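You operate a simulated robot arm through the tools that you are given. There is no shell and no other tool. Be economical: measure what you need, move in short steps, check, and stop when the job is done.

You run a simulated two-armed robot. Do the job below in one go: nothing can be reset, and whatever is moved stays where it is left.

JOB
Take the tag from the crate shelf of the wire rack and leave it on the crate lid. Then stack the test glass that says "ZOOM 1" from the far granite on top of the test glass labelled "ZOOM 3". Then stack the drilled block that says "346" from the far granite on top of the drilled block labelled "265". Then take the banded cylinder on the far granite and put it away on the top of the grey bench. Then put the end cap on the front granite away on the rear granite. Then put the red plug on the granite behind the row fixture away on the top of the grey bench. Then fetch the middle brass sleeve and set it on the top of the granite plate. Then open the scanner lid. Keep to this order. Set down upright: red plug.

Only the result counts: the job must be done as asked and must still hold three seconds after the hand-in. Knocking over, shifting, dropping, spilling or breaking anything else fails it. A push-on lid holds only when it is set on centred and level and pressed home; a screw cap is set on level and turned clockwise until tight.

ROBOT AND FRAMES
Two 7-joint arms with two-finger grippers on one trunk, on a base that drives. Base frame: it is fixed to the floor where the robot stands at the start and does not move with it; the origin is under the middle of the robot, x ahead of it, y to its left, z up. Lengths are in mm, angles in rad, forces in N, time in s.
The left shoulder is at the start at [99, 216, 1091], the right one opposite. With the tool pointing down near the work surface each hand reaches from about 320 to 840 mm from the robot's upright axis, wherever it stands, measured 20 degrees to its own side. Places, roughly: banded cylinder [-4500, -1250, 750]; crate lid [-1000, -2250, 750]; drilled block [-4000, -1750, 750]; end cap [-750, 1500, 750]; middle brass sleeve (4x4x4 cm) [-600, 1200, 700]; rear granite [-1000, -1500, 700]; red plug (4x4x7 cm) [-600, 1600, 700]; scanner lid [-5600, 3400, 1100]; tag [750, -250, 1250]; test glass [-4000, -1500, 750]; top of the granite plate (34x19 cm) [-2240, 4960, 900]; top of the grey bench [-1600, 5100, 800]. Payload 3.18 kg a hand.
The tool frame of a hand sits at the grasp point between the pads (the TCP): z along the fingers, y along the line on which they close. The tips reach 30 mm beyond it. Largest opening 144 mm; the body of the gripper starts 103 mm behind the TCP.
Orientation is that of the tool frame in the base frame, as a unit quaternion [x, y, z, w]. With the fingers straight down and closing along the base's y, the tool's x points along the base's -x, its y along +y and its z along -z.

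CONTROLS
- The arms move only by the tool step_arm. It takes "left_steps", "right_steps" or both (then of equal length, played together; a hand with none holds still); each is a list of rows, each an object (a shift or turn left out is 0, a gripper value left out holds the last) with "offset": the shift along the tool's x, y, z in mm, a list of three; "angular": the turn, a rotation vector about the tool's x, y, z in rad, a list of three; "grip": the gripper command, from -1 (shut) to 1 (fully open), values between in proportion. In form: [{"offset": [x, y, z], "angular": [wx, wy, wz], "grip": grip}, ...]. A call has 1 to 20 rows; each row is the pose to reach, as a shift and turn from the pose commanded when the call began, along the tool's axes at that moment. Each row takes 0.2 s and may step no farther than 50 mm and 0.15 rad from the row before; otherwise, or with a gripper value out of range, the whole call is refused. A pose out of reach is approached as far as the arm can. The call stops where the force on the tool passes 40 N (or 10 N more than at its start, if that is more) or the arm is blocked; 0.2 s more then pass. The fingers move at their own pace and stop on an object; they squeeze with about 21 N. The grip force told is the motor's: it shows also when the fingers shut on nothing. Time passes only in rows, and 0.2 s behind the last, so rows that repeat a pose let the fingers close. It gives the time, the measured TCP pose, the force on the tool (base axes), the opening and the grip force at its end, in the units of the frame above (readings bear some noise), with the torque about the TCP (base axes, N m) and any sound that the robot's microphone picked up, and new pictures: "views" is both (left out), scene, wrist or none (wrist: the cameras of the hands that moved).
- Cameras (640 x 400 px; columns grow to the right, rows downward): "scene" is now at [199.7, -40.6, 1291.2]; the picture's right is [-0.46, -0.89, 0.00], its down [-0.39, 0.21, -0.90] and it looks along [0.79, -0.42, -0.44] (base axes); focal length 256 px, centre (320, 200). "left" rides on the left gripper at [76, -16, -143] in its tool frame; the picture's right is [0.21, 0.98, 0.00], its down [-0.84, 0.18, -0.51] and it looks along [-0.50, 0.11, 0.86] (tool axes); focal length 218 px, centre (320, 200). "right" rides on the right gripper at [76, 16, -143] in its tool frame; the picture's right is [-0.21, 0.98, 0.00], its down [-0.84, -0.18, -0.51] and it looks along [-0.50, -0.11, 0.86] (tool axes); focal length 218 px, centre (320, 200). There is no depth. A picture from a camera that has moved, and an enlarged one, comes with that camera's place and axes in the base frame and with its lens.
- lift_body(by): slides the trunk up (or, below 0, down) by that many mm; the arms and the scene camera ride with it, the base frame stays. It gives what a move gives, with no picture.
- drive_base(legs): drives the robot by 1 to 6 legs, each [ahead, left, turn to the left] in mm, mm and rad, along the robot's own axes; the way and the turn of a leg run together, so that a leg with both is an arc; at most 1500 mm and 3.142 rad a leg. The arms and the cameras ride along, it lands a little off, and it stops where it bumps. It gives what a move gives, and a new picture of the scene camera.
- pan_tilt(pan, tilt): turns the head with the scene camera to pan (to the left, within 1.396 rad either way) and tilt (down, from -0.506 to 1.204), counted from straight ahead of the robot. It gives what a move gives, and a new picture of the scene camera.
- close_up(camera, box): a new picture of the part [left, top, right, bottom] of that camera's present view, enlarged. It takes no simulated time.
- close_job(): hands the job in; it is judged then, once.

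Work in short steps. Places have to be worked out from the pictures, the camera data and where the tool is seen: move nearer, look again, correct. Check each grasp and each placing, and mend what went wrong. You have 217 turns and 260 pictures in all, those below and enlarged ones among them. Open the grippers and draw the arms clear of the work before you hand the job in, unless the task says otherwise; then end with one line.

The tools are called as name(argument=value, ...) on one line, values as JSON. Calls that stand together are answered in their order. step_arm: Moves the arms, as the interface text tells. Its arguments: {"type":"object","properties":{"left_steps":{"type":"array"},"right_steps":{"type":"array"},"views":{"type":"string","enum":["both","scene","wrist","none"]}},"required":[]} The other tools are called the same way: lift_body (by) slides the trunk up or down; drive_base (legs) drives the base; pan_tilt (pan, tilt) turns the head that bears the scene camera; close_up (camera, box) takes an enlarged picture of a part of a camera's view; close_job () hands the job in.

At the start:

```text
time_s: 0.0
left_ee_pos: [493.5, 44.7, 999.4]
left_tcp_rot: [0.0, 1.0, -0.001, -0.001]
left_force: [-0.2, -0.6, -0.9]
left_moment: [0.01, 0.01, 0.01]
left_grip_width: 144.1
left_gripper_force: 0.1
right_ee_pos: [396.3, -294.9, 999.7]
right_tcp_rot: [0.001, 1.0, 0.0, 0.0]
right_force: [-0.1, -0.7, -0.6]
right_moment: [0.03, -0.05, 0.02]
right_grip_width: 144.1
right_gripper_force: 0.0
trunk travel left (down, up): [-175.0, 194.0]
robot x, y, heading: [0.7, -0.9, 0.002]
head pan, tilt: [-0.483, 0.457]
```

scene: 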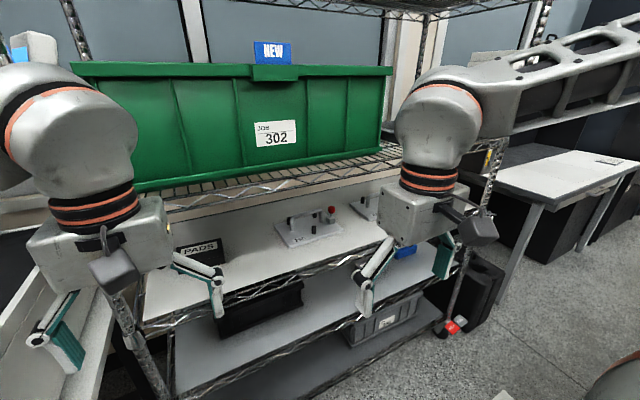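
right: 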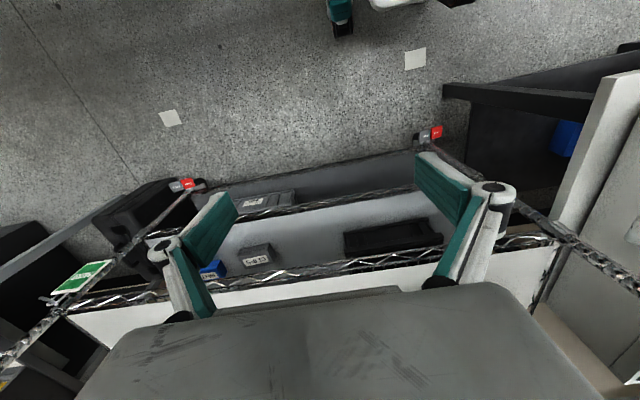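
left: 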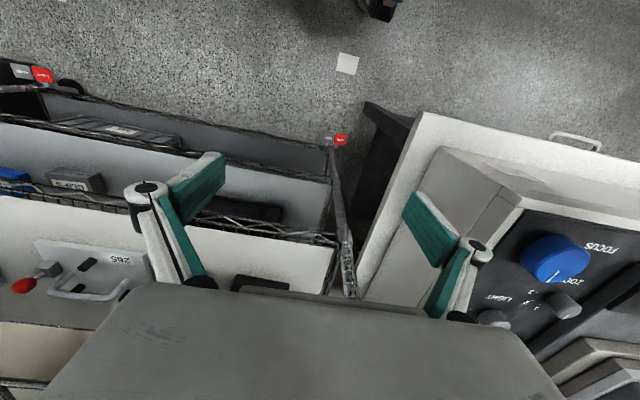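

The scene shows a blue "NEW" tag at the rim of the green crate. I take an enlarged view to see how it sits.

close_up(camera="scene", box=[200, 20, 360, 120])

pan_tilt(pan=-0.3, tilt=0.1)

```text
4.00 times, centred on (280, 70) of scene
camera zoom: at [199.7, -40.6, 1291.2], right [-0.46, -0.89, 0.0], down [-0.39, 0.21, -0.9], along [0.79, -0.42, -0.44], focal length 1022 px, centre (480, 720)
```

zoom: 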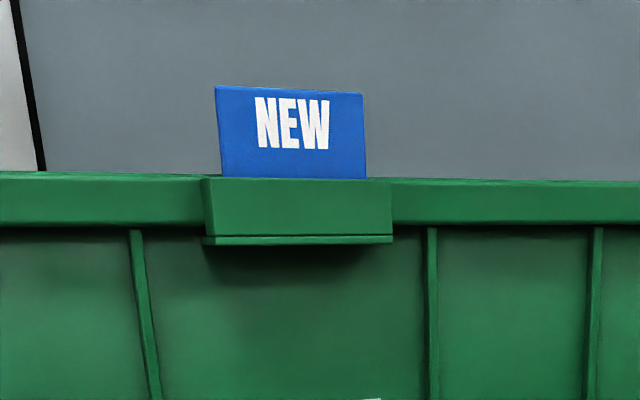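

```text
time_s: 0.8
left_ee_pos: [493.0, 45.9, 999.7]
left_tcp_rot: [0.0, 1.0, -0.001, 0.0]
left_force: [0.1, 0.0, -0.5]
left_moment: [0.01, 0.03, -0.03]
left_grip_width: 144.0
left_gripper_force: 0.1
right_ee_pos: [398.2, -295.2, 1000.2]
right_tcp_rot: [-0.001, 1.0, 0.0, 0.0]
right_force: [0.0, -0.1, 0.1]
right_moment: [0.01, 0.01, 0.03]
right_grip_width: 144.1
right_gripper_force: 0.0
trunk travel left (down, up): [-175.0, 194.0]
robot x, y, heading: [0.5, -1.8, -0.002]
head pan, tilt: [-0.3, 0.099]
camera scene: at [206.4, -25.2, 1324.5], right [-0.3, -0.96, 0.0], down [-0.1, 0.03, -0.99], along [0.95, -0.29, -0.1], focal length 256 px, centre (320, 200)
```

scene: 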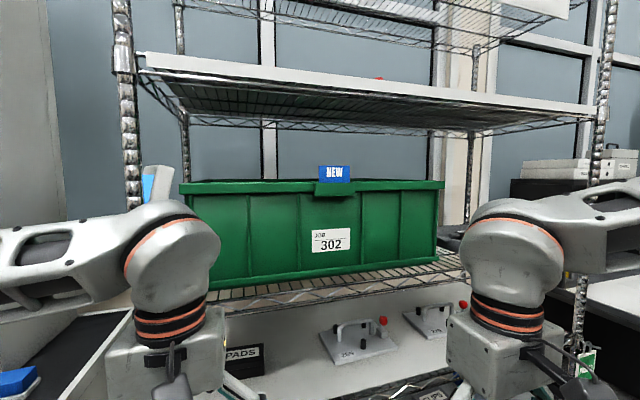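

The tag stands in a holder on the crate's front rim, about 77 mm wide, and shows about 50 mm above the holder near [750, -226, 1326]. I raise the trunk, then pitch the right hand to point forward in front of it.

lift_body(by=120)

step_arm(right_steps=[{"offset": [-8, 6, -20], "angular": [0, -0.1428, 0]}, {"offset": [-16, 12, -40], "angular": [0, -0.2856, 0]}, {"offset": [-24, 18, -60], "angular": [0, -0.4284, 0]}, {"offset": [-32, 25, -80], "angular": [0, -0.5712, 0]}, {"offset": [-40, 31, -100], "angular": [0, -0.714, 0]}, {"offset": [-48, 37, -120], "angular": [0, -0.8568, 0]}, {"offset": [-56, 44, -140], "angular": [0, -0.9996, 0]}, {"offset": [-64, 50, -160], "angular": [0, -1.1424, 0]}, {"offset": [-72, 56, -175], "angular": [0, -1.2852, 0]}, {"offset": [-80, 62, -190], "angular": [0, -1.428, 0]}, {"offset": [-90, 69, -206], "angular": [0, -1.5708, 0]}])

```text
time_s: 2.3
left_ee_pos: [493.3, 44.3, 1119.5]
left_tcp_rot: [0.0, 1.0, 0.0, 0.0]
left_force: [0.3, -0.3, -0.7]
left_moment: [0.02, 0.03, 0.01]
left_grip_width: 143.9
left_gripper_force: 0.0
right_ee_pos: [397.0, -294.6, 1120.2]
right_tcp_rot: [-0.001, 1.0, 0.0, -0.001]
right_force: [-0.1, 0.1, 0.1]
right_moment: [-0.03, -0.02, -0.01]
right_grip_width: 143.8
right_gripper_force: 0.1
trunk travel left (down, up): [-295.0, 74.0]
robot x, y, heading: [-0.7, 3.3, -0.001]
head pan, tilt: [-0.3, 0.099]
```

```text
time_s: 4.7
left_ee_pos: [493.4, 44.4, 1118.7]
left_tcp_rot: [0.0, 1.0, 0.0, 0.0]
left_force: [-0.8, 0.1, -0.3]
left_moment: [-0.05, -0.02, -0.01]
left_grip_width: 144.1
left_gripper_force: 0.0
right_ee_pos: [523.3, -210.4, 1364.9]
right_tcp_rot: [0.001, 0.711, 0.0, 0.703]
right_force: [-0.3, 0.8, 0.3]
right_moment: [0.02, -0.01, -0.01]
right_grip_width: 144.0
right_gripper_force: 0.0
right hand out of reach, approached as far as the arm can: row 7, 8, 9, 10, 11
trunk travel left (down, up): [-295.0, 74.0]
robot x, y, heading: [0.3, 1.5, 0.0]
head pan, tilt: [-0.3, 0.099]
camera scene: at [133.5, -24.9, 1449.8], right [-0.3, -0.96, 0.0], down [-0.1, 0.03, -0.99], along [0.95, -0.29, -0.1], focal length 256 px, centre (320, 200)
camera right: at [380.4, -192.3, 1289.4], right [0.0, 0.98, 0.21], down [-0.5, -0.18, 0.85], along [0.87, -0.11, 0.49], focal length 218 px, centre (320, 200)
```

scene: 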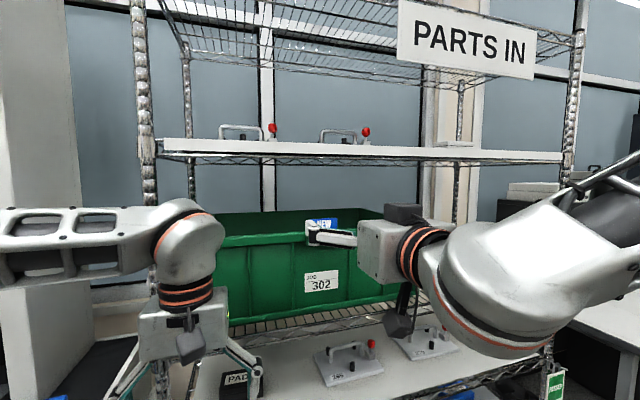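
right: 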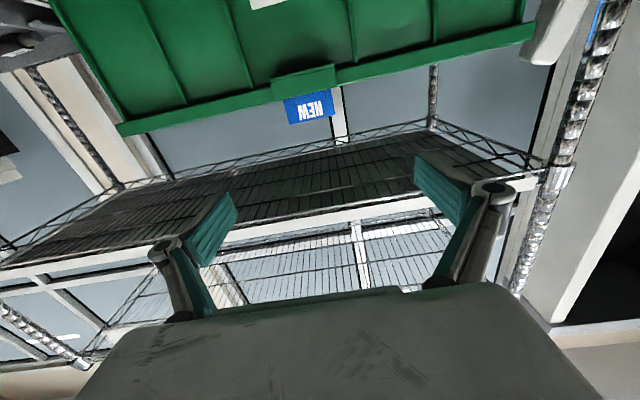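

Triangulating, the tag centre is about (745, -222, 1328), with the right hand at (523, -210, 1365). I move forward to about x 620 to check alignment.

step_arm(right_steps=[{"offset": [0, 0, 33]}, {"offset": [0, 2, 66]}, {"offset": [0, 3, 100]}, {"offset": [0, 4, 133]}, {"offset": [0, 4, 133]}], views="wrist")

```text
time_s: 5.9
left_ee_pos: [491.8, 44.9, 1120.6]
left_tcp_rot: [0.0, 1.0, 0.0, 0.0]
left_force: [0.0, -0.1, -0.1]
left_moment: [0.0, -0.05, 0.03]
left_grip_width: 143.9
left_gripper_force: 0.1
right_ee_pos: [651.3, -209.8, 1392.0]
right_tcp_rot: [0.0, 0.716, 0.0, 0.698]
right_force: [-0.6, 0.7, -0.1]
right_moment: [-0.01, 0.06, -0.04]
right_grip_width: 143.9
right_gripper_force: 0.1
right hand out of reach, approached as far as the arm can: row 1, 2, 3, 4, 5
trunk travel left (down, up): [-295.0, 74.0]
robot x, y, heading: [-0.1, 0.7, 0.005]
head pan, tilt: [-0.3, 0.099]
camera right: at [506.7, -192.4, 1320.0], right [0.01, 0.98, 0.21], down [-0.49, -0.18, 0.85], along [0.87, -0.11, 0.48], focal length 218 px, centre (320, 200)
```

right: 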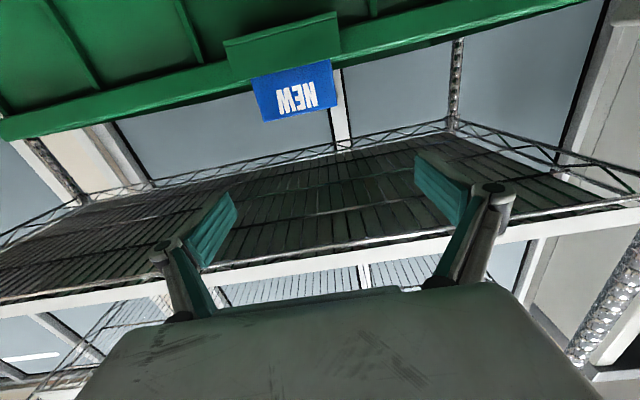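

The pose limit was on the arm's wrist pitch, so lowering the trunk gives the height. The tag is reconfirmed at (745, -219.5, 1328).

lift_body(by=-65)

step_arm(right_steps=[{"offset": [0, -5, 15]}, {"offset": [0, -10, 30]}, {"offset": [0, -10, 30]}], views="both")

```text
time_s: 7.0
left_ee_pos: [491.5, 44.9, 1056.1]
left_tcp_rot: [0.0, 1.0, -0.001, 0.0]
left_force: [-0.1, 0.4, 0.0]
left_moment: [0.0, -0.04, 0.01]
left_grip_width: 144.1
left_gripper_force: 0.1
right_ee_pos: [681.9, -209.8, 1275.1]
right_tcp_rot: [0.0, 0.745, 0.0, 0.668]
right_force: [0.1, -0.8, -0.6]
right_moment: [-0.02, 0.02, -0.01]
right_grip_width: 143.9
right_gripper_force: 0.1
trunk travel left (down, up): [-230.0, 139.0]
robot x, y, heading: [0.1, -0.5, 0.003]
head pan, tilt: [-0.3, 0.099]
```

```text
time_s: 7.8
left_ee_pos: [492.4, 45.1, 1055.0]
left_tcp_rot: [0.0, 1.0, 0.0, 0.0]
left_force: [0.1, -0.2, -0.9]
left_moment: [-0.02, -0.03, 0.03]
left_grip_width: 144.0
left_gripper_force: 0.1
right_ee_pos: [712.0, -219.7, 1270.6]
right_tcp_rot: [0.001, 0.747, -0.001, 0.665]
right_force: [-1.3, -0.4, 0.6]
right_moment: [-0.01, 0.01, 0.0]
right_grip_width: 143.9
right_gripper_force: 0.0
trunk travel left (down, up): [-230.0, 139.0]
robot x, y, heading: [0.3, 0.3, 0.004]
head pan, tilt: [-0.3, 0.099]
camera scene: at [161.5, -25.1, 1382.9], right [-0.3, -0.96, 0.0], down [-0.09, 0.03, -1.0], along [0.95, -0.29, -0.1], focal length 256 px, centre (320, 200)
camera right: at [562.0, -201.9, 1211.3], right [0.02, 0.98, 0.21], down [-0.41, -0.18, 0.9], along [0.91, -0.11, 0.39], focal length 218 px, centre (320, 200)
```

scene: 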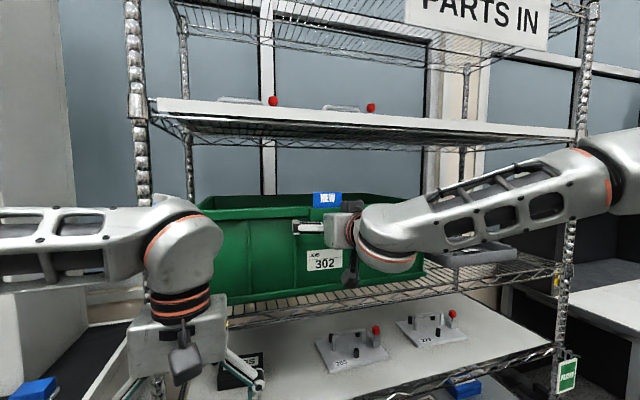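
right: 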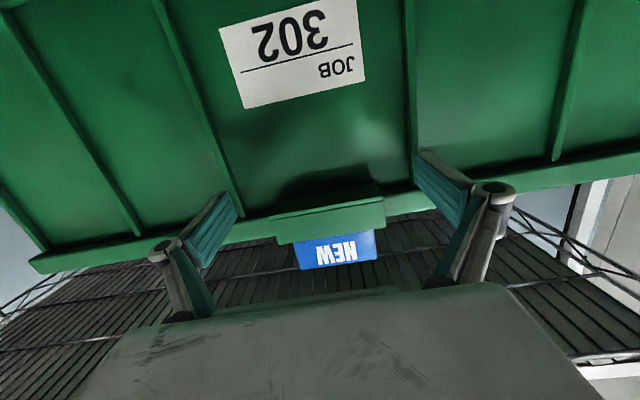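

The hand is now low and close to the crate face. I back off a bit and then rise to tag height, keeping the slight downward pitch.

step_arm(right_steps=[{"offset": [4.6, 0, -39.7]}, {"offset": [-24.6, 0, -48.2]}, {"offset": [-52.4, 0, -51.4]}, {"offset": [-52.4, 0, -51.4]}], views="wrist")

```text
time_s: 8.8
left_ee_pos: [493.6, 43.9, 1055.0]
left_tcp_rot: [0.0, 1.0, 0.0, 0.0]
left_force: [-0.5, 0.1, -0.1]
left_moment: [0.01, 0.01, 0.05]
left_grip_width: 143.9
left_gripper_force: 0.2
right_ee_pos: [670.5, -222.3, 1325.0]
right_tcp_rot: [0.0, 0.746, 0.0, 0.666]
right_force: [-1.0, -0.1, -0.3]
right_moment: [-0.01, -0.02, 0.0]
right_grip_width: 144.1
right_gripper_force: 0.0
trunk travel left (down, up): [-230.0, 139.0]
robot x, y, heading: [-3.3, -0.8, -0.003]
head pan, tilt: [-0.3, 0.099]
camera right: at [518.8, -203.3, 1266.4], right [0.02, 0.98, 0.21], down [-0.41, -0.18, 0.89], along [0.91, -0.11, 0.4], focal length 218 px, centre (320, 200)
```

right: 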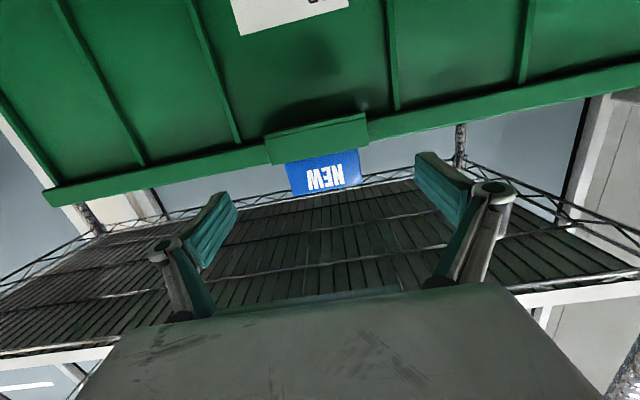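

The tag spans z about 1319–1357 and y is centred. I move forward to straddle it.

step_arm(right_steps=[{"offset": [-19.5, 2, 10]}, {"offset": [-19.5, 2, 33]}, {"offset": [-19.5, 2, 55]}, {"offset": [-19.5, 2, 55]}], views="both")

```text
time_s: 9.8
left_ee_pos: [492.2, 44.9, 1055.5]
left_tcp_rot: [0.0, 1.0, 0.0, 0.0]
left_force: [-0.2, -0.1, 0.2]
left_moment: [0.02, -0.04, -0.02]
left_grip_width: 143.7
left_gripper_force: 0.1
right_ee_pos: [727.9, -218.1, 1342.7]
right_tcp_rot: [0.001, 0.745, -0.001, 0.667]
right_force: [0.1, 0.1, 0.5]
right_moment: [0.02, 0.0, -0.02]
right_grip_width: 144.1
right_gripper_force: 0.1
trunk travel left (down, up): [-230.0, 139.0]
robot x, y, heading: [1.8, 2.5, -0.002]
head pan, tilt: [-0.3, 0.099]
camera scene: at [161.1, -25.1, 1383.1], right [-0.3, -0.96, 0.0], down [-0.09, 0.03, -1.0], along [0.95, -0.29, -0.1], focal length 256 px, centre (320, 200)
camera right: at [576.7, -200.5, 1282.0], right [0.02, 0.98, 0.21], down [-0.41, -0.18, 0.89], along [0.91, -0.11, 0.4], focal length 218 px, centre (320, 200)
```

scene: 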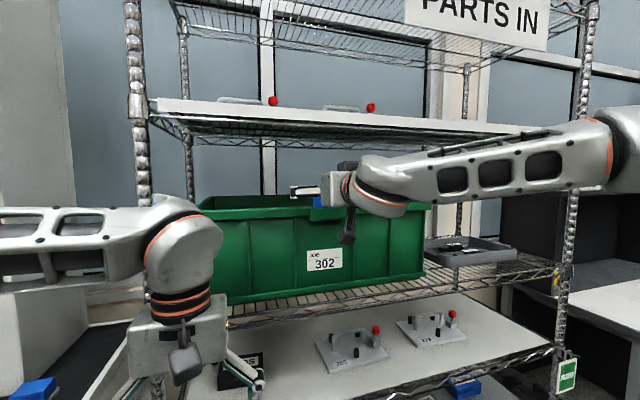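
right: 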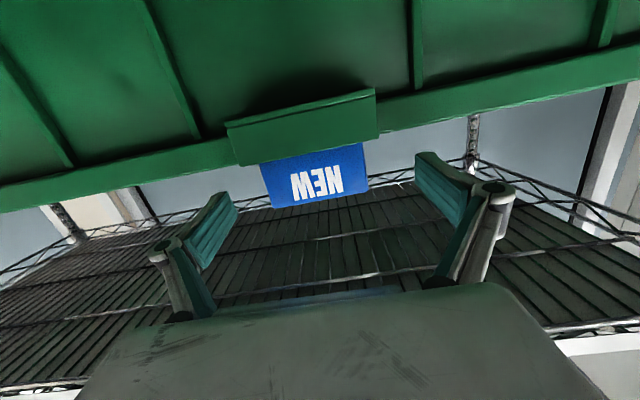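

Re-triangulating the tag's top edge puts its plane near x 730, z 1317–1351. I draw back 12 mm and lower 7 mm, then close the gripper on its side edges.

step_arm(right_steps=[{"offset": [7, 0, -12]}, {"offset": [7, 0, -12], "grip": -0.2}, {"offset": [7, 0, -12], "grip": -1}, {"offset": [7, 0, -12], "grip": -1}, {"offset": [7, 0, -12], "grip": -1}], views="wrist")

```text
time_s: 11.0
left_ee_pos: [492.7, 44.7, 1055.0]
left_tcp_rot: [0.0, 1.0, 0.0, 0.0]
left_force: [0.0, -0.1, -0.4]
left_moment: [0.0, 0.0, -0.03]
left_grip_width: 144.1
left_gripper_force: 0.0
right_ee_pos: [713.1, -217.0, 1335.7]
right_tcp_rot: [0.0, 0.745, 0.0, 0.667]
right_force: [0.0, -0.4, 3.4]
right_moment: [0.0, -0.02, 0.0]
right_grip_width: 67.9
right_gripper_force: 20.9
trunk travel left (down, up): [-230.0, 139.0]
robot x, y, heading: [1.8, 1.0, -0.001]
head pan, tilt: [-0.3, 0.099]
camera right: at [563.0, -199.4, 1276.3], right [0.02, 0.98, 0.21], down [-0.41, -0.18, 0.89], along [0.91, -0.11, 0.4], focal length 218 px, centre (320, 200)
```

right: 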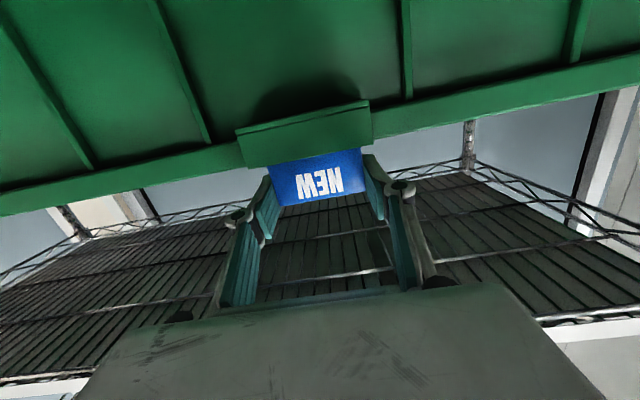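

The grip holds at 67.9 mm with 21 N. I lift straight up 80 mm to draw the tag from the holder.

step_arm(right_steps=[{"offset": [-15, 0, -2]}, {"offset": [-30, 0, -3.5]}, {"offset": [-50, 0, -6]}, {"offset": [-80, 0, -9]}, {"offset": [-80, 0, -9]}], views="both")

```text
time_s: 12.2
left_ee_pos: [493.9, 44.6, 1054.5]
left_tcp_rot: [0.001, 1.0, -0.001, 0.0]
left_force: [-0.2, 0.6, -0.2]
left_moment: [0.01, 0.02, -0.01]
left_grip_width: 143.9
left_gripper_force: 0.1
right_ee_pos: [712.4, -218.5, 1414.0]
right_tcp_rot: [0.0, 0.745, 0.0, 0.667]
right_force: [0.8, 0.3, -0.2]
right_moment: [-0.04, 0.01, -0.03]
right_grip_width: 67.8
right_gripper_force: 20.9
trunk travel left (down, up): [-230.0, 139.0]
robot x, y, heading: [-2.5, -0.3, 0.001]
head pan, tilt: [-0.3, 0.099]
camera scene: at [162.0, -25.2, 1382.8], right [-0.3, -0.96, 0.0], down [-0.1, 0.03, -0.99], along [0.95, -0.29, -0.1], focal length 256 px, centre (320, 200)
camera right: at [561.1, -201.4, 1354.1], right [0.02, 0.98, 0.21], down [-0.41, -0.18, 0.89], along [0.91, -0.11, 0.4], focal length 218 px, centre (320, 200)
```

scene: 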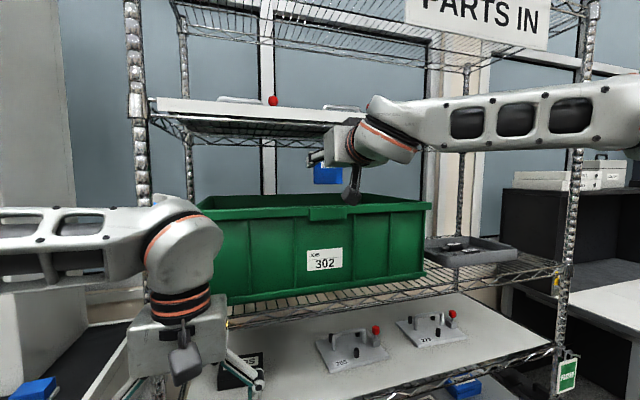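
right: 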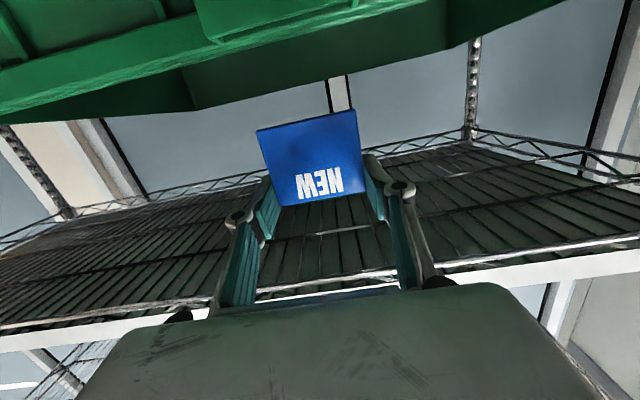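

The tag is out. I retract the hand from the rack and pitch it back down to a carrying pose.

step_arm(right_steps=[{"offset": [0, 0, -50]}, {"offset": [0, 0, -100]}, {"offset": [0, 0, -150]}, {"offset": [28, -7, -161], "angular": [0, 0.1456, 0]}, {"offset": [56, -14, -172], "angular": [0, 0.2912, 0]}, {"offset": [84, -21, -183], "angular": [0, 0.4368, 0]}, {"offset": [112, -28, -194], "angular": [0, 0.5824, 0]}, {"offset": [140, -35, -205], "angular": [0, 0.728, 0]}, {"offset": [168, -42, -216], "angular": [0, 0.8736, 0]}, {"offset": [196, -49, -227], "angular": [0, 1.0192, 0]}, {"offset": [224, -56, -238], "angular": [0, 1.1648, 0]}, {"offset": [252, -63, -249], "angular": [0, 1.3104, 0]}, {"offset": [281, -70, -259], "angular": [0, 1.456, 0]}, {"offset": [281, -70, -259], "angular": [0, 1.456, 0]}], views="both")

pan_tilt(pan=-1.39, tilt=0.3)

pan_tilt(pan=1.39, tilt=0.3)

```text
time_s: 15.2
left_ee_pos: [491.8, 44.3, 1054.5]
left_tcp_rot: [0.0, 1.0, 0.0, 0.0]
left_force: [-0.1, -0.4, 0.5]
left_moment: [0.02, -0.01, -0.01]
left_grip_width: 143.9
left_gripper_force: 0.1
right_ee_pos: [419.5, -288.5, 1162.3]
right_tcp_rot: [0.0, 1.0, 0.0, 0.0]
right_force: [0.5, 0.3, -0.1]
right_moment: [-0.02, -0.05, 0.01]
right_grip_width: 67.7
right_gripper_force: 20.9
trunk travel left (down, up): [-230.0, 139.0]
robot x, y, heading: [-0.1, -0.6, -0.0]
head pan, tilt: [-0.3, 0.099]
camera scene: at [160.9, -24.9, 1383.1], right [-0.3, -0.96, 0.0], down [-0.09, 0.03, -1.0], along [0.95, -0.29, -0.1], focal length 256 px, centre (320, 200)
camera right: at [342.3, -270.4, 1306.1], right [0.21, 0.98, 0.0], down [0.84, -0.18, 0.51], along [0.5, -0.11, -0.86], focal length 218 px, centre (320, 200)
```

scene: 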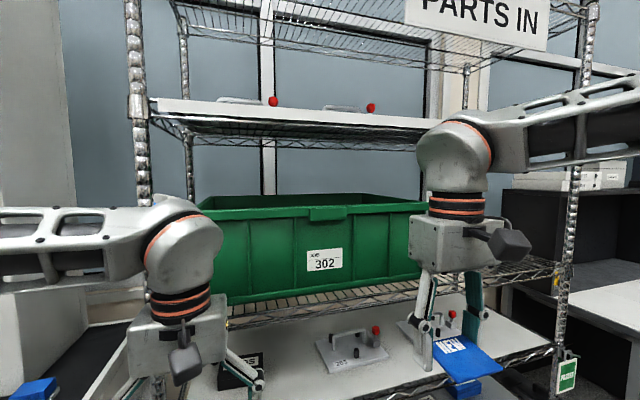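
right: 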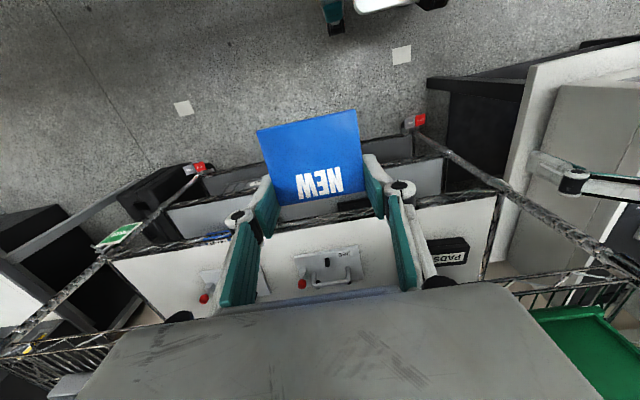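

```text
time_s: 16.5
left_ee_pos: [492.6, 43.8, 1055.2]
left_tcp_rot: [0.0, 1.0, -0.001, 0.0]
left_force: [-1.0, 0.1, 0.6]
left_moment: [0.0, 0.03, 0.0]
left_grip_width: 143.9
left_gripper_force: 0.2
right_ee_pos: [420.2, -289.2, 1162.8]
right_tcp_rot: [0.001, 1.0, 0.0, 0.002]
right_force: [-0.4, -0.3, -0.6]
right_moment: [-0.04, 0.02, -0.02]
right_grip_width: 67.7
right_gripper_force: 20.6
trunk travel left (down, up): [-230.0, 139.0]
robot x, y, heading: [2.7, 1.4, 0.001]
head pan, tilt: [-1.389, 0.3]
camera scene: at [90.6, -89.7, 1364.3], right [-0.98, -0.18, 0.0], down [-0.05, 0.29, -0.96], along [0.17, -0.94, -0.3], focal length 256 px, centre (320, 200)
```

scene: 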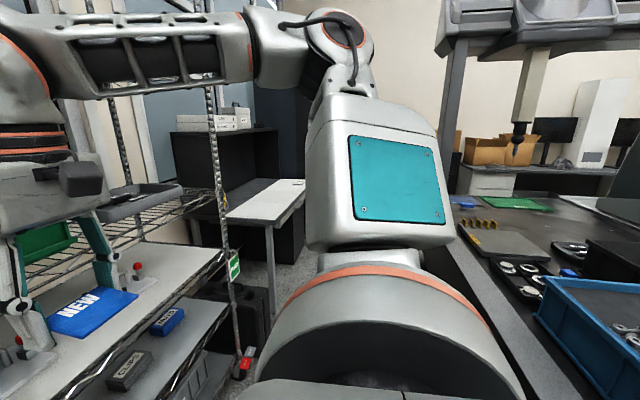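

```text
time_s: 19.0
left_ee_pos: [492.9, 44.9, 1054.5]
left_tcp_rot: [0.0, 1.0, 0.0, 0.0]
left_force: [-1.0, 0.5, 0.2]
left_moment: [0.0, 0.01, -0.02]
left_grip_width: 143.8
left_gripper_force: 0.1
right_ee_pos: [420.7, -288.3, 1163.4]
right_tcp_rot: [0.0, 1.0, 0.0, 0.002]
right_force: [-0.1, -0.4, 0.4]
right_moment: [-0.03, 0.0, 0.01]
right_grip_width: 67.9
right_gripper_force: 21.3
trunk travel left (down, up): [-230.0, 139.0]
robot x, y, heading: [1.5, -2.2, -0.006]
head pan, tilt: [1.389, 0.3]
camera scene: at [90.6, 93.9, 1364.2], right [0.98, -0.18, 0.0], down [-0.05, -0.29, -0.96], along [0.17, 0.94, -0.3], focal length 256 px, centre (320, 200)
```

scene: 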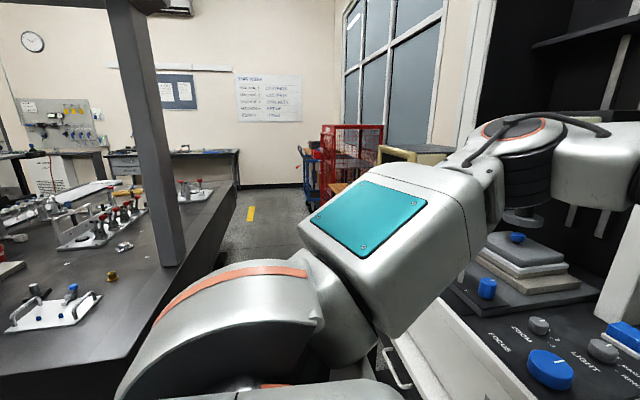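

The tag lies flat in the right hand, and the island table's edge runs behind the robot at about x = -360. I turn right toward -y in the aisle and look ahead.

drive_base(legs=[[0, 0, -1.5708]])

pan_tilt(pan=0.0, tilt=0.35)

pan_tilt(pan=-0.7, tilt=0.35)

```text
time_s: 23.3
left_ee_pos: [28.1, -493.9, 1055.0]
left_tcp_rot: [0.719, 0.695, -0.001, 0.0]
left_force: [0.4, -0.3, 0.2]
left_moment: [-0.03, -0.03, -0.07]
left_grip_width: 143.7
left_gripper_force: 0.0
right_ee_pos: [-302.6, -409.8, 1164.0]
right_tcp_rot: [0.719, 0.695, -0.001, 0.002]
right_force: [-1.0, 0.4, 0.0]
right_moment: [0.0, -0.01, -0.01]
right_grip_width: 67.5
right_gripper_force: 20.9
trunk travel left (down, up): [-230.0, 139.0]
robot x, y, heading: [-3.0, -0.6, -1.607]
head pan, tilt: [1.389, 0.3]
camera scene: at [88.9, -91.1, 1364.3], right [-0.21, -0.98, 0.0], down [-0.29, 0.06, -0.96], along [0.93, -0.2, -0.3], focal length 256 px, centre (320, 200)
```

scene: 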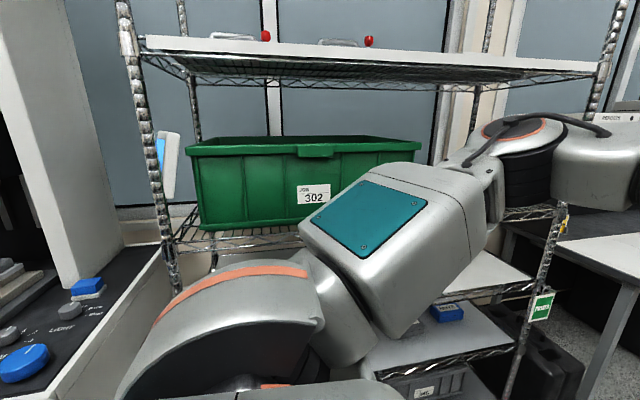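

```text
time_s: 24.8
left_ee_pos: [27.8, -493.6, 1055.6]
left_tcp_rot: [0.719, 0.695, 0.0, 0.0]
left_force: [0.3, 1.6, 0.3]
left_moment: [0.01, 0.07, -0.02]
left_grip_width: 144.0
left_gripper_force: 0.0
right_ee_pos: [-302.3, -409.9, 1161.8]
right_tcp_rot: [0.719, 0.695, -0.001, 0.001]
right_force: [0.0, -0.1, 0.2]
right_moment: [0.02, -0.02, 0.0]
right_grip_width: 67.7
right_gripper_force: 20.7
trunk travel left (down, up): [-230.0, 139.0]
robot x, y, heading: [2.6, 1.8, -1.601]
head pan, tilt: [0.0, 0.351]
camera scene: at [-5.2, -164.3, 1359.5], right [-1.0, 0.03, 0.0], down [0.01, 0.34, -0.94], along [-0.03, -0.94, -0.34], focal length 256 px, centre (320, 200)
```

scene: 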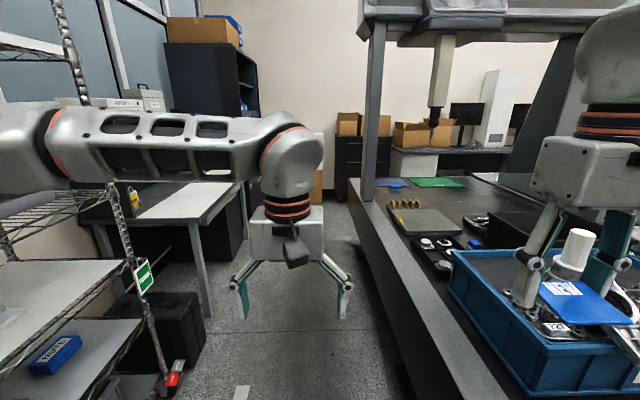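

```text
time_s: 25.9
left_ee_pos: [27.7, -494.7, 1055.1]
left_tcp_rot: [0.719, 0.695, 0.0, 0.0]
left_force: [0.8, 0.4, 0.3]
left_moment: [-0.01, -0.01, 0.0]
left_grip_width: 143.9
left_gripper_force: 0.1
right_ee_pos: [-302.5, -409.5, 1162.9]
right_tcp_rot: [0.719, 0.695, -0.001, 0.001]
right_force: [0.7, 0.5, -0.2]
right_moment: [0.01, 0.03, 0.02]
right_grip_width: 67.8
right_gripper_force: 21.2
trunk travel left (down, up): [-230.0, 139.0]
robot x, y, heading: [-1.8, -1.4, -1.608]
head pan, tilt: [-0.7, 0.351]
camera scene: at [-64.4, -140.5, 1359.5], right [-0.74, 0.67, 0.0], down [0.23, 0.26, -0.94], along [-0.63, -0.7, -0.34], focal length 256 px, centre (320, 200)
```

scene: 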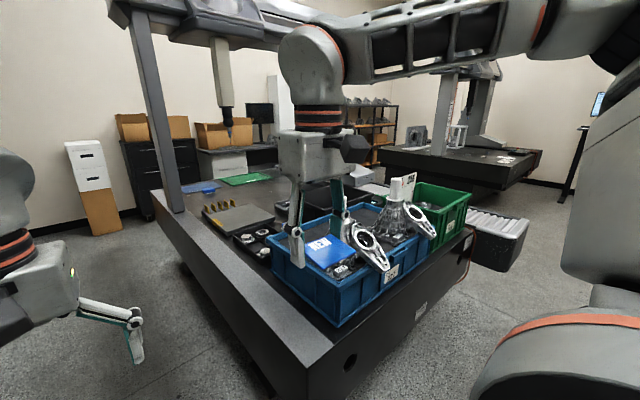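

The green lid lies on this granite near (-1100, -2280), with a gantry column at about (-375, -1840) between. I drive along the aisle, swinging left to clear the column.

drive_base(legs=[[0, 0, 0.034], [900, 80, 0], [400, 110, 0]])

```text
time_s: 33.2
left_ee_pos: [228.9, -1812.5, 1055.3]
left_tcp_rot: [0.707, 0.707, 0.0, -0.001]
left_force: [-0.2, -0.2, -0.3]
left_moment: [0.01, 0.02, 0.01]
left_grip_width: 143.8
left_gripper_force: 0.0
right_ee_pos: [-103.6, -1741.5, 1163.5]
right_tcp_rot: [0.707, 0.707, -0.001, 0.001]
right_force: [0.4, 0.0, 0.7]
right_moment: [0.01, 0.01, 0.0]
right_grip_width: 67.4
right_gripper_force: 20.9
trunk travel left (down, up): [-230.0, 139.0]
robot x, y, heading: [186.3, -1311.6, -1.567]
head pan, tilt: [-0.7, 0.351]
camera scene: at [125.3, -1462.1, 1359.5], right [-0.76, 0.64, 0.0], down [0.22, 0.26, -0.94], along [-0.61, -0.72, -0.34], focal length 256 px, centre (320, 200)
```

scene: 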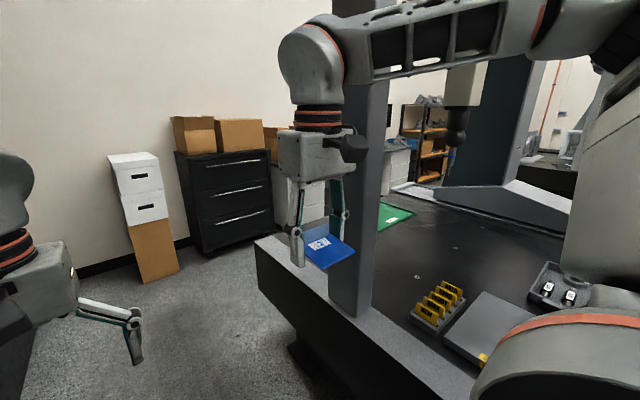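

The table ends near y = -2510, so the lid is best reached from its -y end. Before passing the column I look straight ahead and left for the bench clearance.

pan_tilt(pan=0.3, tilt=0.35)

pan_tilt(pan=-1.39, tilt=0.0)

```text
time_s: 34.5
left_ee_pos: [228.5, -1812.4, 1054.0]
left_tcp_rot: [0.708, 0.707, 0.0, 0.0]
left_force: [0.4, -0.8, -1.0]
left_moment: [0.01, 0.03, -0.01]
left_grip_width: 144.3
left_gripper_force: 0.0
right_ee_pos: [-104.1, -1738.9, 1162.4]
right_tcp_rot: [0.708, 0.707, -0.001, 0.002]
right_force: [0.0, -0.4, 0.0]
right_moment: [0.02, 0.04, -0.03]
right_grip_width: 67.6
right_gripper_force: 21.0
trunk travel left (down, up): [-230.0, 139.0]
robot x, y, heading: [188.5, -1319.7, -1.573]
head pan, tilt: [0.3, 0.351]
camera scene: at [212.5, -1479.4, 1359.5], right [-0.96, -0.29, 0.0], down [-0.1, 0.33, -0.94], along [0.28, -0.9, -0.34], focal length 256 px, centre (320, 200)
```

scene: 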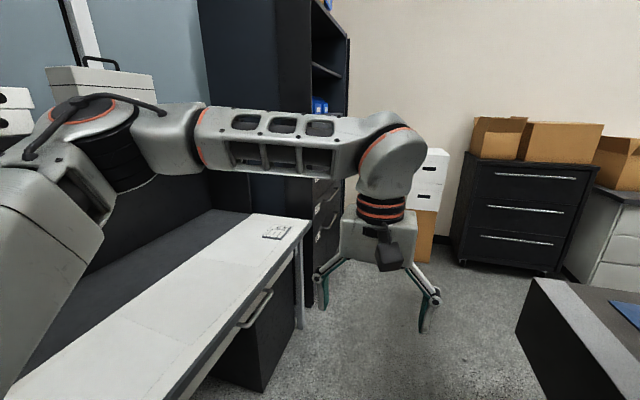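

```text
time_s: 36.2
left_ee_pos: [229.4, -1812.0, 1055.5]
left_tcp_rot: [0.707, 0.707, 0.0, -0.001]
left_force: [0.0, 0.0, -0.7]
left_moment: [0.01, -0.02, 0.01]
left_grip_width: 144.0
left_gripper_force: 0.1
right_ee_pos: [-105.3, -1738.3, 1163.6]
right_tcp_rot: [0.707, 0.707, -0.002, 0.002]
right_force: [-0.7, -0.4, 0.0]
right_moment: [-0.02, 0.0, 0.0]
right_grip_width: 67.6
right_gripper_force: 21.0
trunk travel left (down, up): [-230.0, 139.0]
robot x, y, heading: [184.8, -1318.7, -1.564]
head pan, tilt: [-1.389, 0.0]
camera scene: at [96.6, -1406.7, 1392.0], right [-0.18, 0.98, 0.0], down [0.0, 0.0, -1.0], along [-0.98, -0.18, 0.0], focal length 256 px, centre (320, 200)
```

scene: 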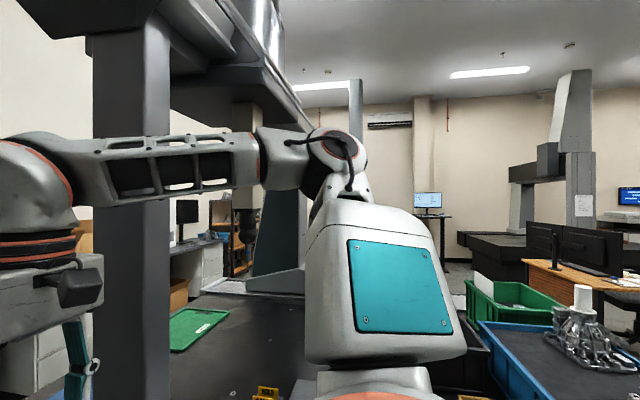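

Bench edge is at about x 640 and the column face about x -310, so I pass at x≈260, then cut back to x≈0 past the table end and turn to face -x.

drive_base(legs=[[150, 75, 0], [950, 0, 0], [500, -260, 0], [0, 0, -1.571]])

pan_tilt(pan=0, tilt=0.4)

```text
time_s: 42.4
left_ee_pos: [355.1, -2912.6, 1055.3]
left_tcp_rot: [0.688, 0.725, -0.001, 0.002]
left_force: [0.5, 0.0, -0.2]
left_moment: [0.01, 0.0, 0.0]
left_grip_width: 144.1
left_gripper_force: 0.1
right_ee_pos: [19.9, -2856.9, 1164.1]
right_tcp_rot: [0.688, 0.725, -0.002, 0.002]
right_force: [-0.1, 0.5, 0.2]
right_moment: [-0.01, -0.02, -0.05]
right_grip_width: 67.8
right_gripper_force: 20.4
trunk travel left (down, up): [-230.0, 139.0]
robot x, y, heading: [288.7, -2424.7, -1.52]
head pan, tilt: [-1.389, 0.0]
stopped in leg 2: the robot was blocked; the commanded pose is now the measured one
camera scene: at [202.3, -2514.1, 1392.3], right [-0.23, 0.97, 0.0], down [0.0, 0.0, -1.0], along [-0.97, -0.23, 0.0], focal length 256 px, centre (320, 200)
```

scene: 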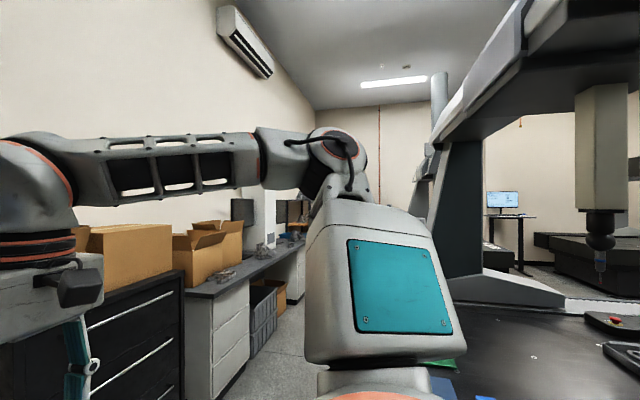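

```text
time_s: 43.9
left_ee_pos: [355.5, -2913.1, 1057.0]
left_tcp_rot: [0.689, 0.725, -0.001, 0.001]
left_force: [-0.7, -0.1, -0.7]
left_moment: [0.03, 0.03, 0.0]
left_grip_width: 144.1
left_gripper_force: 0.0
right_ee_pos: [18.6, -2856.8, 1164.2]
right_tcp_rot: [0.689, 0.725, -0.002, 0.003]
right_force: [0.7, -0.1, -0.8]
right_moment: [-0.01, 0.0, 0.0]
right_grip_width: 67.9
right_gripper_force: 21.2
trunk travel left (down, up): [-230.0, 139.0]
robot x, y, heading: [286.0, -2428.2, -1.523]
head pan, tilt: [0.0, 0.4]
camera scene: at [294.6, -2585.6, 1355.7], right [-1.0, -0.05, 0.0], down [-0.02, 0.39, -0.92], along [0.05, -0.92, -0.39], focal length 256 px, centre (320, 200)
```

scene: 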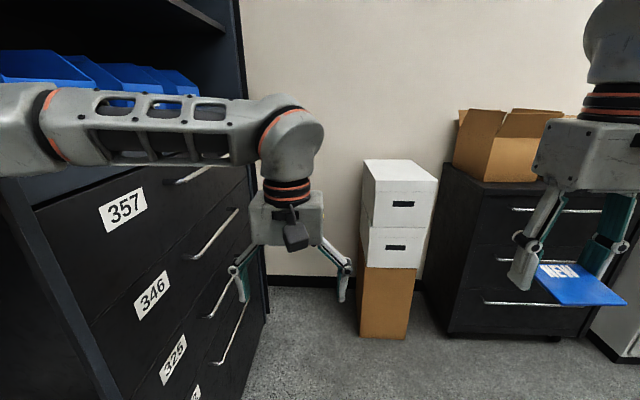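

The left side brushed the tall cabinet; I back off, strafe right toward x≈0, then continue and turn.

drive_base(legs=[[-60, -60, 0], [0, -230, 0], [520, 0, 0], [0, 0, -1.621]])

```text
time_s: 53.8
left_ee_pos: [-467.3, -2964.4, 1054.0]
left_tcp_rot: [1.0, 0.011, 0.001, 0.0]
left_force: [0.0, 0.2, 0.7]
left_moment: [0.02, -0.04, 0.03]
left_grip_width: 143.9
left_gripper_force: 0.1
right_ee_pos: [-401.3, -2630.2, 1164.2]
right_tcp_rot: [1.0, 0.01, -0.002, 0.0]
right_force: [-1.2, 0.2, -0.7]
right_moment: [0.03, 0.01, 0.04]
right_grip_width: 67.9
right_gripper_force: 21.3
trunk travel left (down, up): [-230.0, 139.0]
robot x, y, heading: [19.4, -2906.8, -3.123]
head pan, tilt: [0.0, 0.4]
camera scene: at [-140.9, -2910.8, 1355.0], right [-0.02, 1.0, 0.0], down [0.39, 0.01, -0.92], along [-0.92, -0.02, -0.39], focal length 256 px, centre (320, 200)
```

scene: 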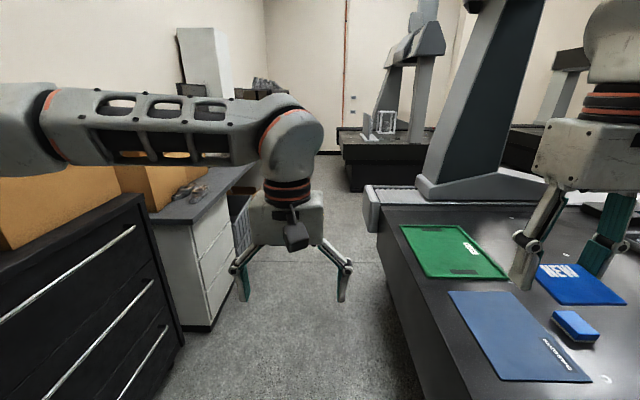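

The lid spans about x -1265…-880, y -2540…-2262. I drive along the table end to x≈-1200 and turn to face +y.

drive_base(legs=[[1220, 0, 0], [0, 0, -1.59]])

pan_tilt(pan=-0.2, tilt=0.7)

```text
time_s: 64.1
left_ee_pos: [-1276.0, -2464.9, 1054.9]
left_tcp_rot: [0.71, -0.704, 0.002, 0.001]
left_force: [0.6, -0.2, -0.2]
left_moment: [-0.01, 0.04, -0.02]
left_grip_width: 144.1
left_gripper_force: 0.0
right_ee_pos: [-941.5, -2532.7, 1162.1]
right_tcp_rot: [0.71, -0.704, -0.001, -0.001]
right_force: [-0.1, 0.1, 0.2]
right_moment: [0.02, 0.02, 0.02]
right_grip_width: 67.8
right_gripper_force: 20.8
trunk travel left (down, up): [-230.0, 139.0]
robot x, y, heading: [-1227.5, -2954.6, 1.578]
head pan, tilt: [0.0, 0.4]
camera scene: at [-1228.0, -2788.0, 1355.0], right [1.0, 0.01, 0.0], down [0.0, -0.39, -0.92], along [-0.01, 0.92, -0.39], focal length 256 px, centre (320, 200)
```

scene: 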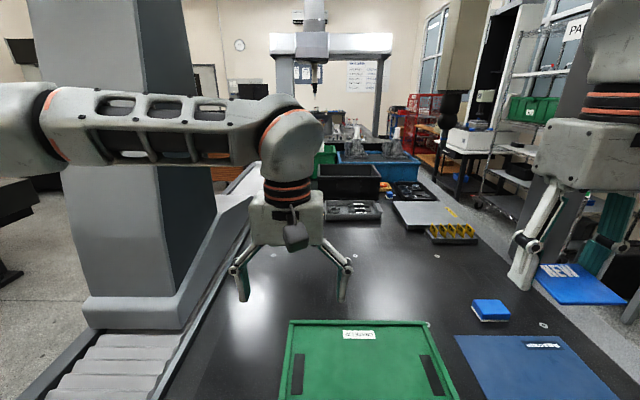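

```text
time_s: 64.9
left_ee_pos: [-1275.5, -2464.1, 1054.1]
left_tcp_rot: [0.71, -0.704, 0.0, 0.001]
left_force: [-0.5, 0.1, 1.0]
left_moment: [-0.01, 0.01, -0.01]
left_grip_width: 144.1
left_gripper_force: 0.0
right_ee_pos: [-941.4, -2533.4, 1163.2]
right_tcp_rot: [0.71, -0.704, -0.001, -0.002]
right_force: [-0.3, 0.1, -0.3]
right_moment: [0.02, -0.03, -0.03]
right_grip_width: 68.0
right_gripper_force: 21.2
trunk travel left (down, up): [-230.0, 139.0]
robot x, y, heading: [-1228.1, -2955.4, 1.578]
head pan, tilt: [-0.201, 0.7]
camera scene: at [-1211.2, -2797.2, 1328.2], right [0.98, -0.19, 0.0], down [-0.12, -0.63, -0.77], along [0.15, 0.75, -0.64], focal length 256 px, centre (320, 200)
```

scene: 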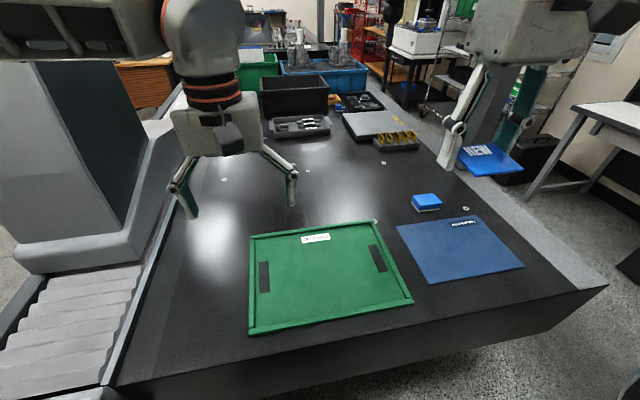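

The lid lies clear below at about (-1115, -2395). I move the right hand over it at x≈-1060 and descend partway, shifting the left hand aside at the same time.

step_arm(right_steps=[{"offset": [-25, 20, 30]}, {"offset": [-50, 40, 60]}, {"offset": [-75, 60, 90]}, {"offset": [-100, 80, 120]}, {"offset": [-120, 100, 150]}, {"offset": [-130, 115, 190]}, {"offset": [-133, 119, 225]}, {"offset": [-133, 119, 260]}, {"offset": [-133, 119, 290]}], left_steps=[{"offset": [0, 25, 0]}, {"offset": [0, 50, 0]}, {"offset": [0, 75, 0]}, {"offset": [0, 100, 0]}, {"offset": [0, 120, 0]}, {"offset": [0, 120, 0]}, {"offset": [0, 120, 0]}, {"offset": [0, 120, 0]}, {"offset": [0, 120, 0]}], views="both")

```text
time_s: 66.9
left_ee_pos: [-1398.2, -2464.5, 1055.1]
left_tcp_rot: [0.71, -0.704, 0.001, 0.001]
left_force: [-0.6, 0.4, -0.5]
left_moment: [0.02, -0.03, -0.03]
left_grip_width: 144.1
left_gripper_force: 0.1
right_ee_pos: [-1045.1, -2409.0, 882.4]
right_tcp_rot: [0.71, -0.704, -0.003, -0.002]
right_force: [-0.1, 0.2, -0.1]
right_moment: [0.02, -0.01, 0.01]
right_grip_width: 67.5
right_gripper_force: 20.6
right hand out of reach, approached as far as the arm can: row 7, 8, 9
trunk travel left (down, up): [-230.0, 139.0]
robot x, y, heading: [-1223.5, -2957.8, 1.584]
head pan, tilt: [-0.201, 0.7]
camera scene: at [-1211.1, -2797.3, 1328.2], right [0.98, -0.19, 0.0], down [-0.12, -0.63, -0.76], along [0.15, 0.75, -0.64], focal length 256 px, centre (320, 200)
camera right: at [-1061.0, -2485.6, 1024.5], right [-0.98, 0.2, 0.0], down [0.17, 0.84, 0.51], along [0.1, 0.5, -0.86], focal length 218 px, centre (320, 200)
camera left: at [-1381.1, -2541.3, 1197.8], right [-0.98, -0.22, 0.0], down [-0.19, 0.84, 0.51], along [-0.11, 0.49, -0.86], focal length 218 px, centre (320, 200)
```

scene: 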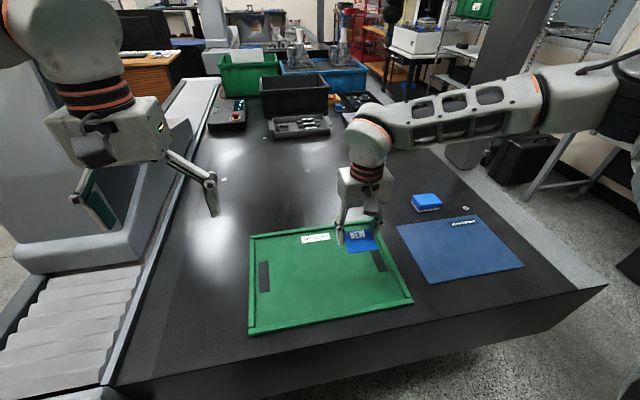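
right: 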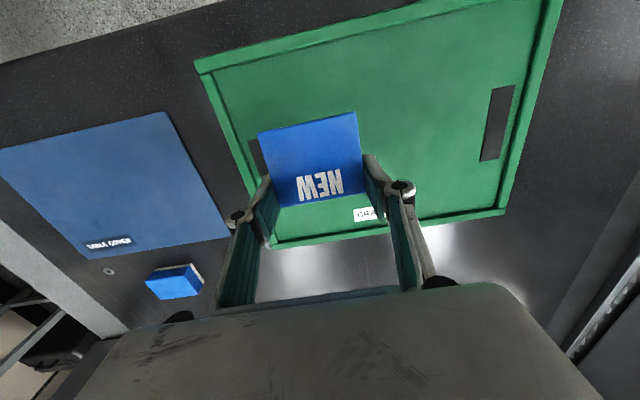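
left: 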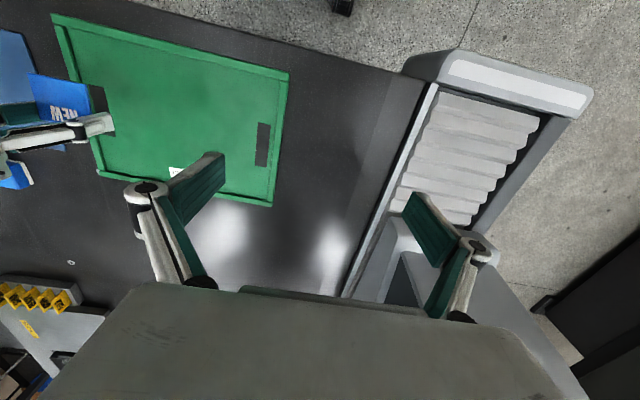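

The tag is over the lid; the arm is at its lower limit for this trunk height. I lower the trunk 90 mm.

lift_body(by=-90)

step_arm(right_steps=[{"offset": [25, 25, 0]}, {"offset": [25, 25, 0]}], views="wrist")

```text
time_s: 68.1
left_ee_pos: [-1394.5, -2465.8, 966.6]
left_tcp_rot: [0.71, -0.704, -0.001, -0.002]
left_force: [-0.1, -0.3, -0.2]
left_moment: [0.07, 0.01, 0.0]
left_grip_width: 143.9
left_gripper_force: 0.0
right_ee_pos: [-1045.4, -2410.7, 792.1]
right_tcp_rot: [0.711, -0.704, -0.003, -0.003]
right_force: [0.4, -0.3, 0.0]
right_moment: [0.03, -0.01, -0.02]
right_grip_width: 67.7
right_gripper_force: 21.2
trunk travel left (down, up): [-140.0, 229.0]
robot x, y, heading: [-1226.5, -2956.0, 1.578]
head pan, tilt: [-0.201, 0.7]
```

```text
time_s: 68.7
left_ee_pos: [-1396.2, -2465.0, 964.5]
left_tcp_rot: [0.71, -0.704, 0.0, 0.001]
left_force: [0.1, -0.4, -0.1]
left_moment: [0.01, 0.01, -0.01]
left_grip_width: 143.6
left_gripper_force: 0.0
right_ee_pos: [-1070.7, -2434.4, 791.1]
right_tcp_rot: [0.71, -0.704, -0.002, -0.003]
right_force: [-0.1, -0.2, -0.7]
right_moment: [0.04, 0.01, 0.01]
right_grip_width: 67.9
right_gripper_force: 21.4
trunk travel left (down, up): [-140.0, 229.0]
robot x, y, heading: [-1230.0, -2957.4, 1.575]
head pan, tilt: [-0.201, 0.7]
camera right: at [-1086.7, -2509.9, 933.8], right [-0.98, 0.2, 0.0], down [0.17, 0.84, 0.51], along [0.1, 0.5, -0.86], focal length 218 px, centre (320, 200)
```

right: 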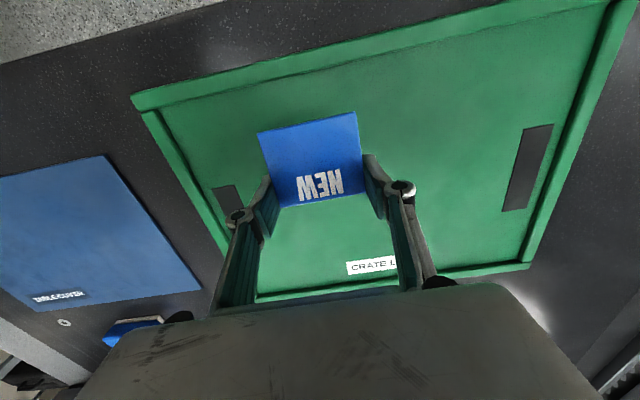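

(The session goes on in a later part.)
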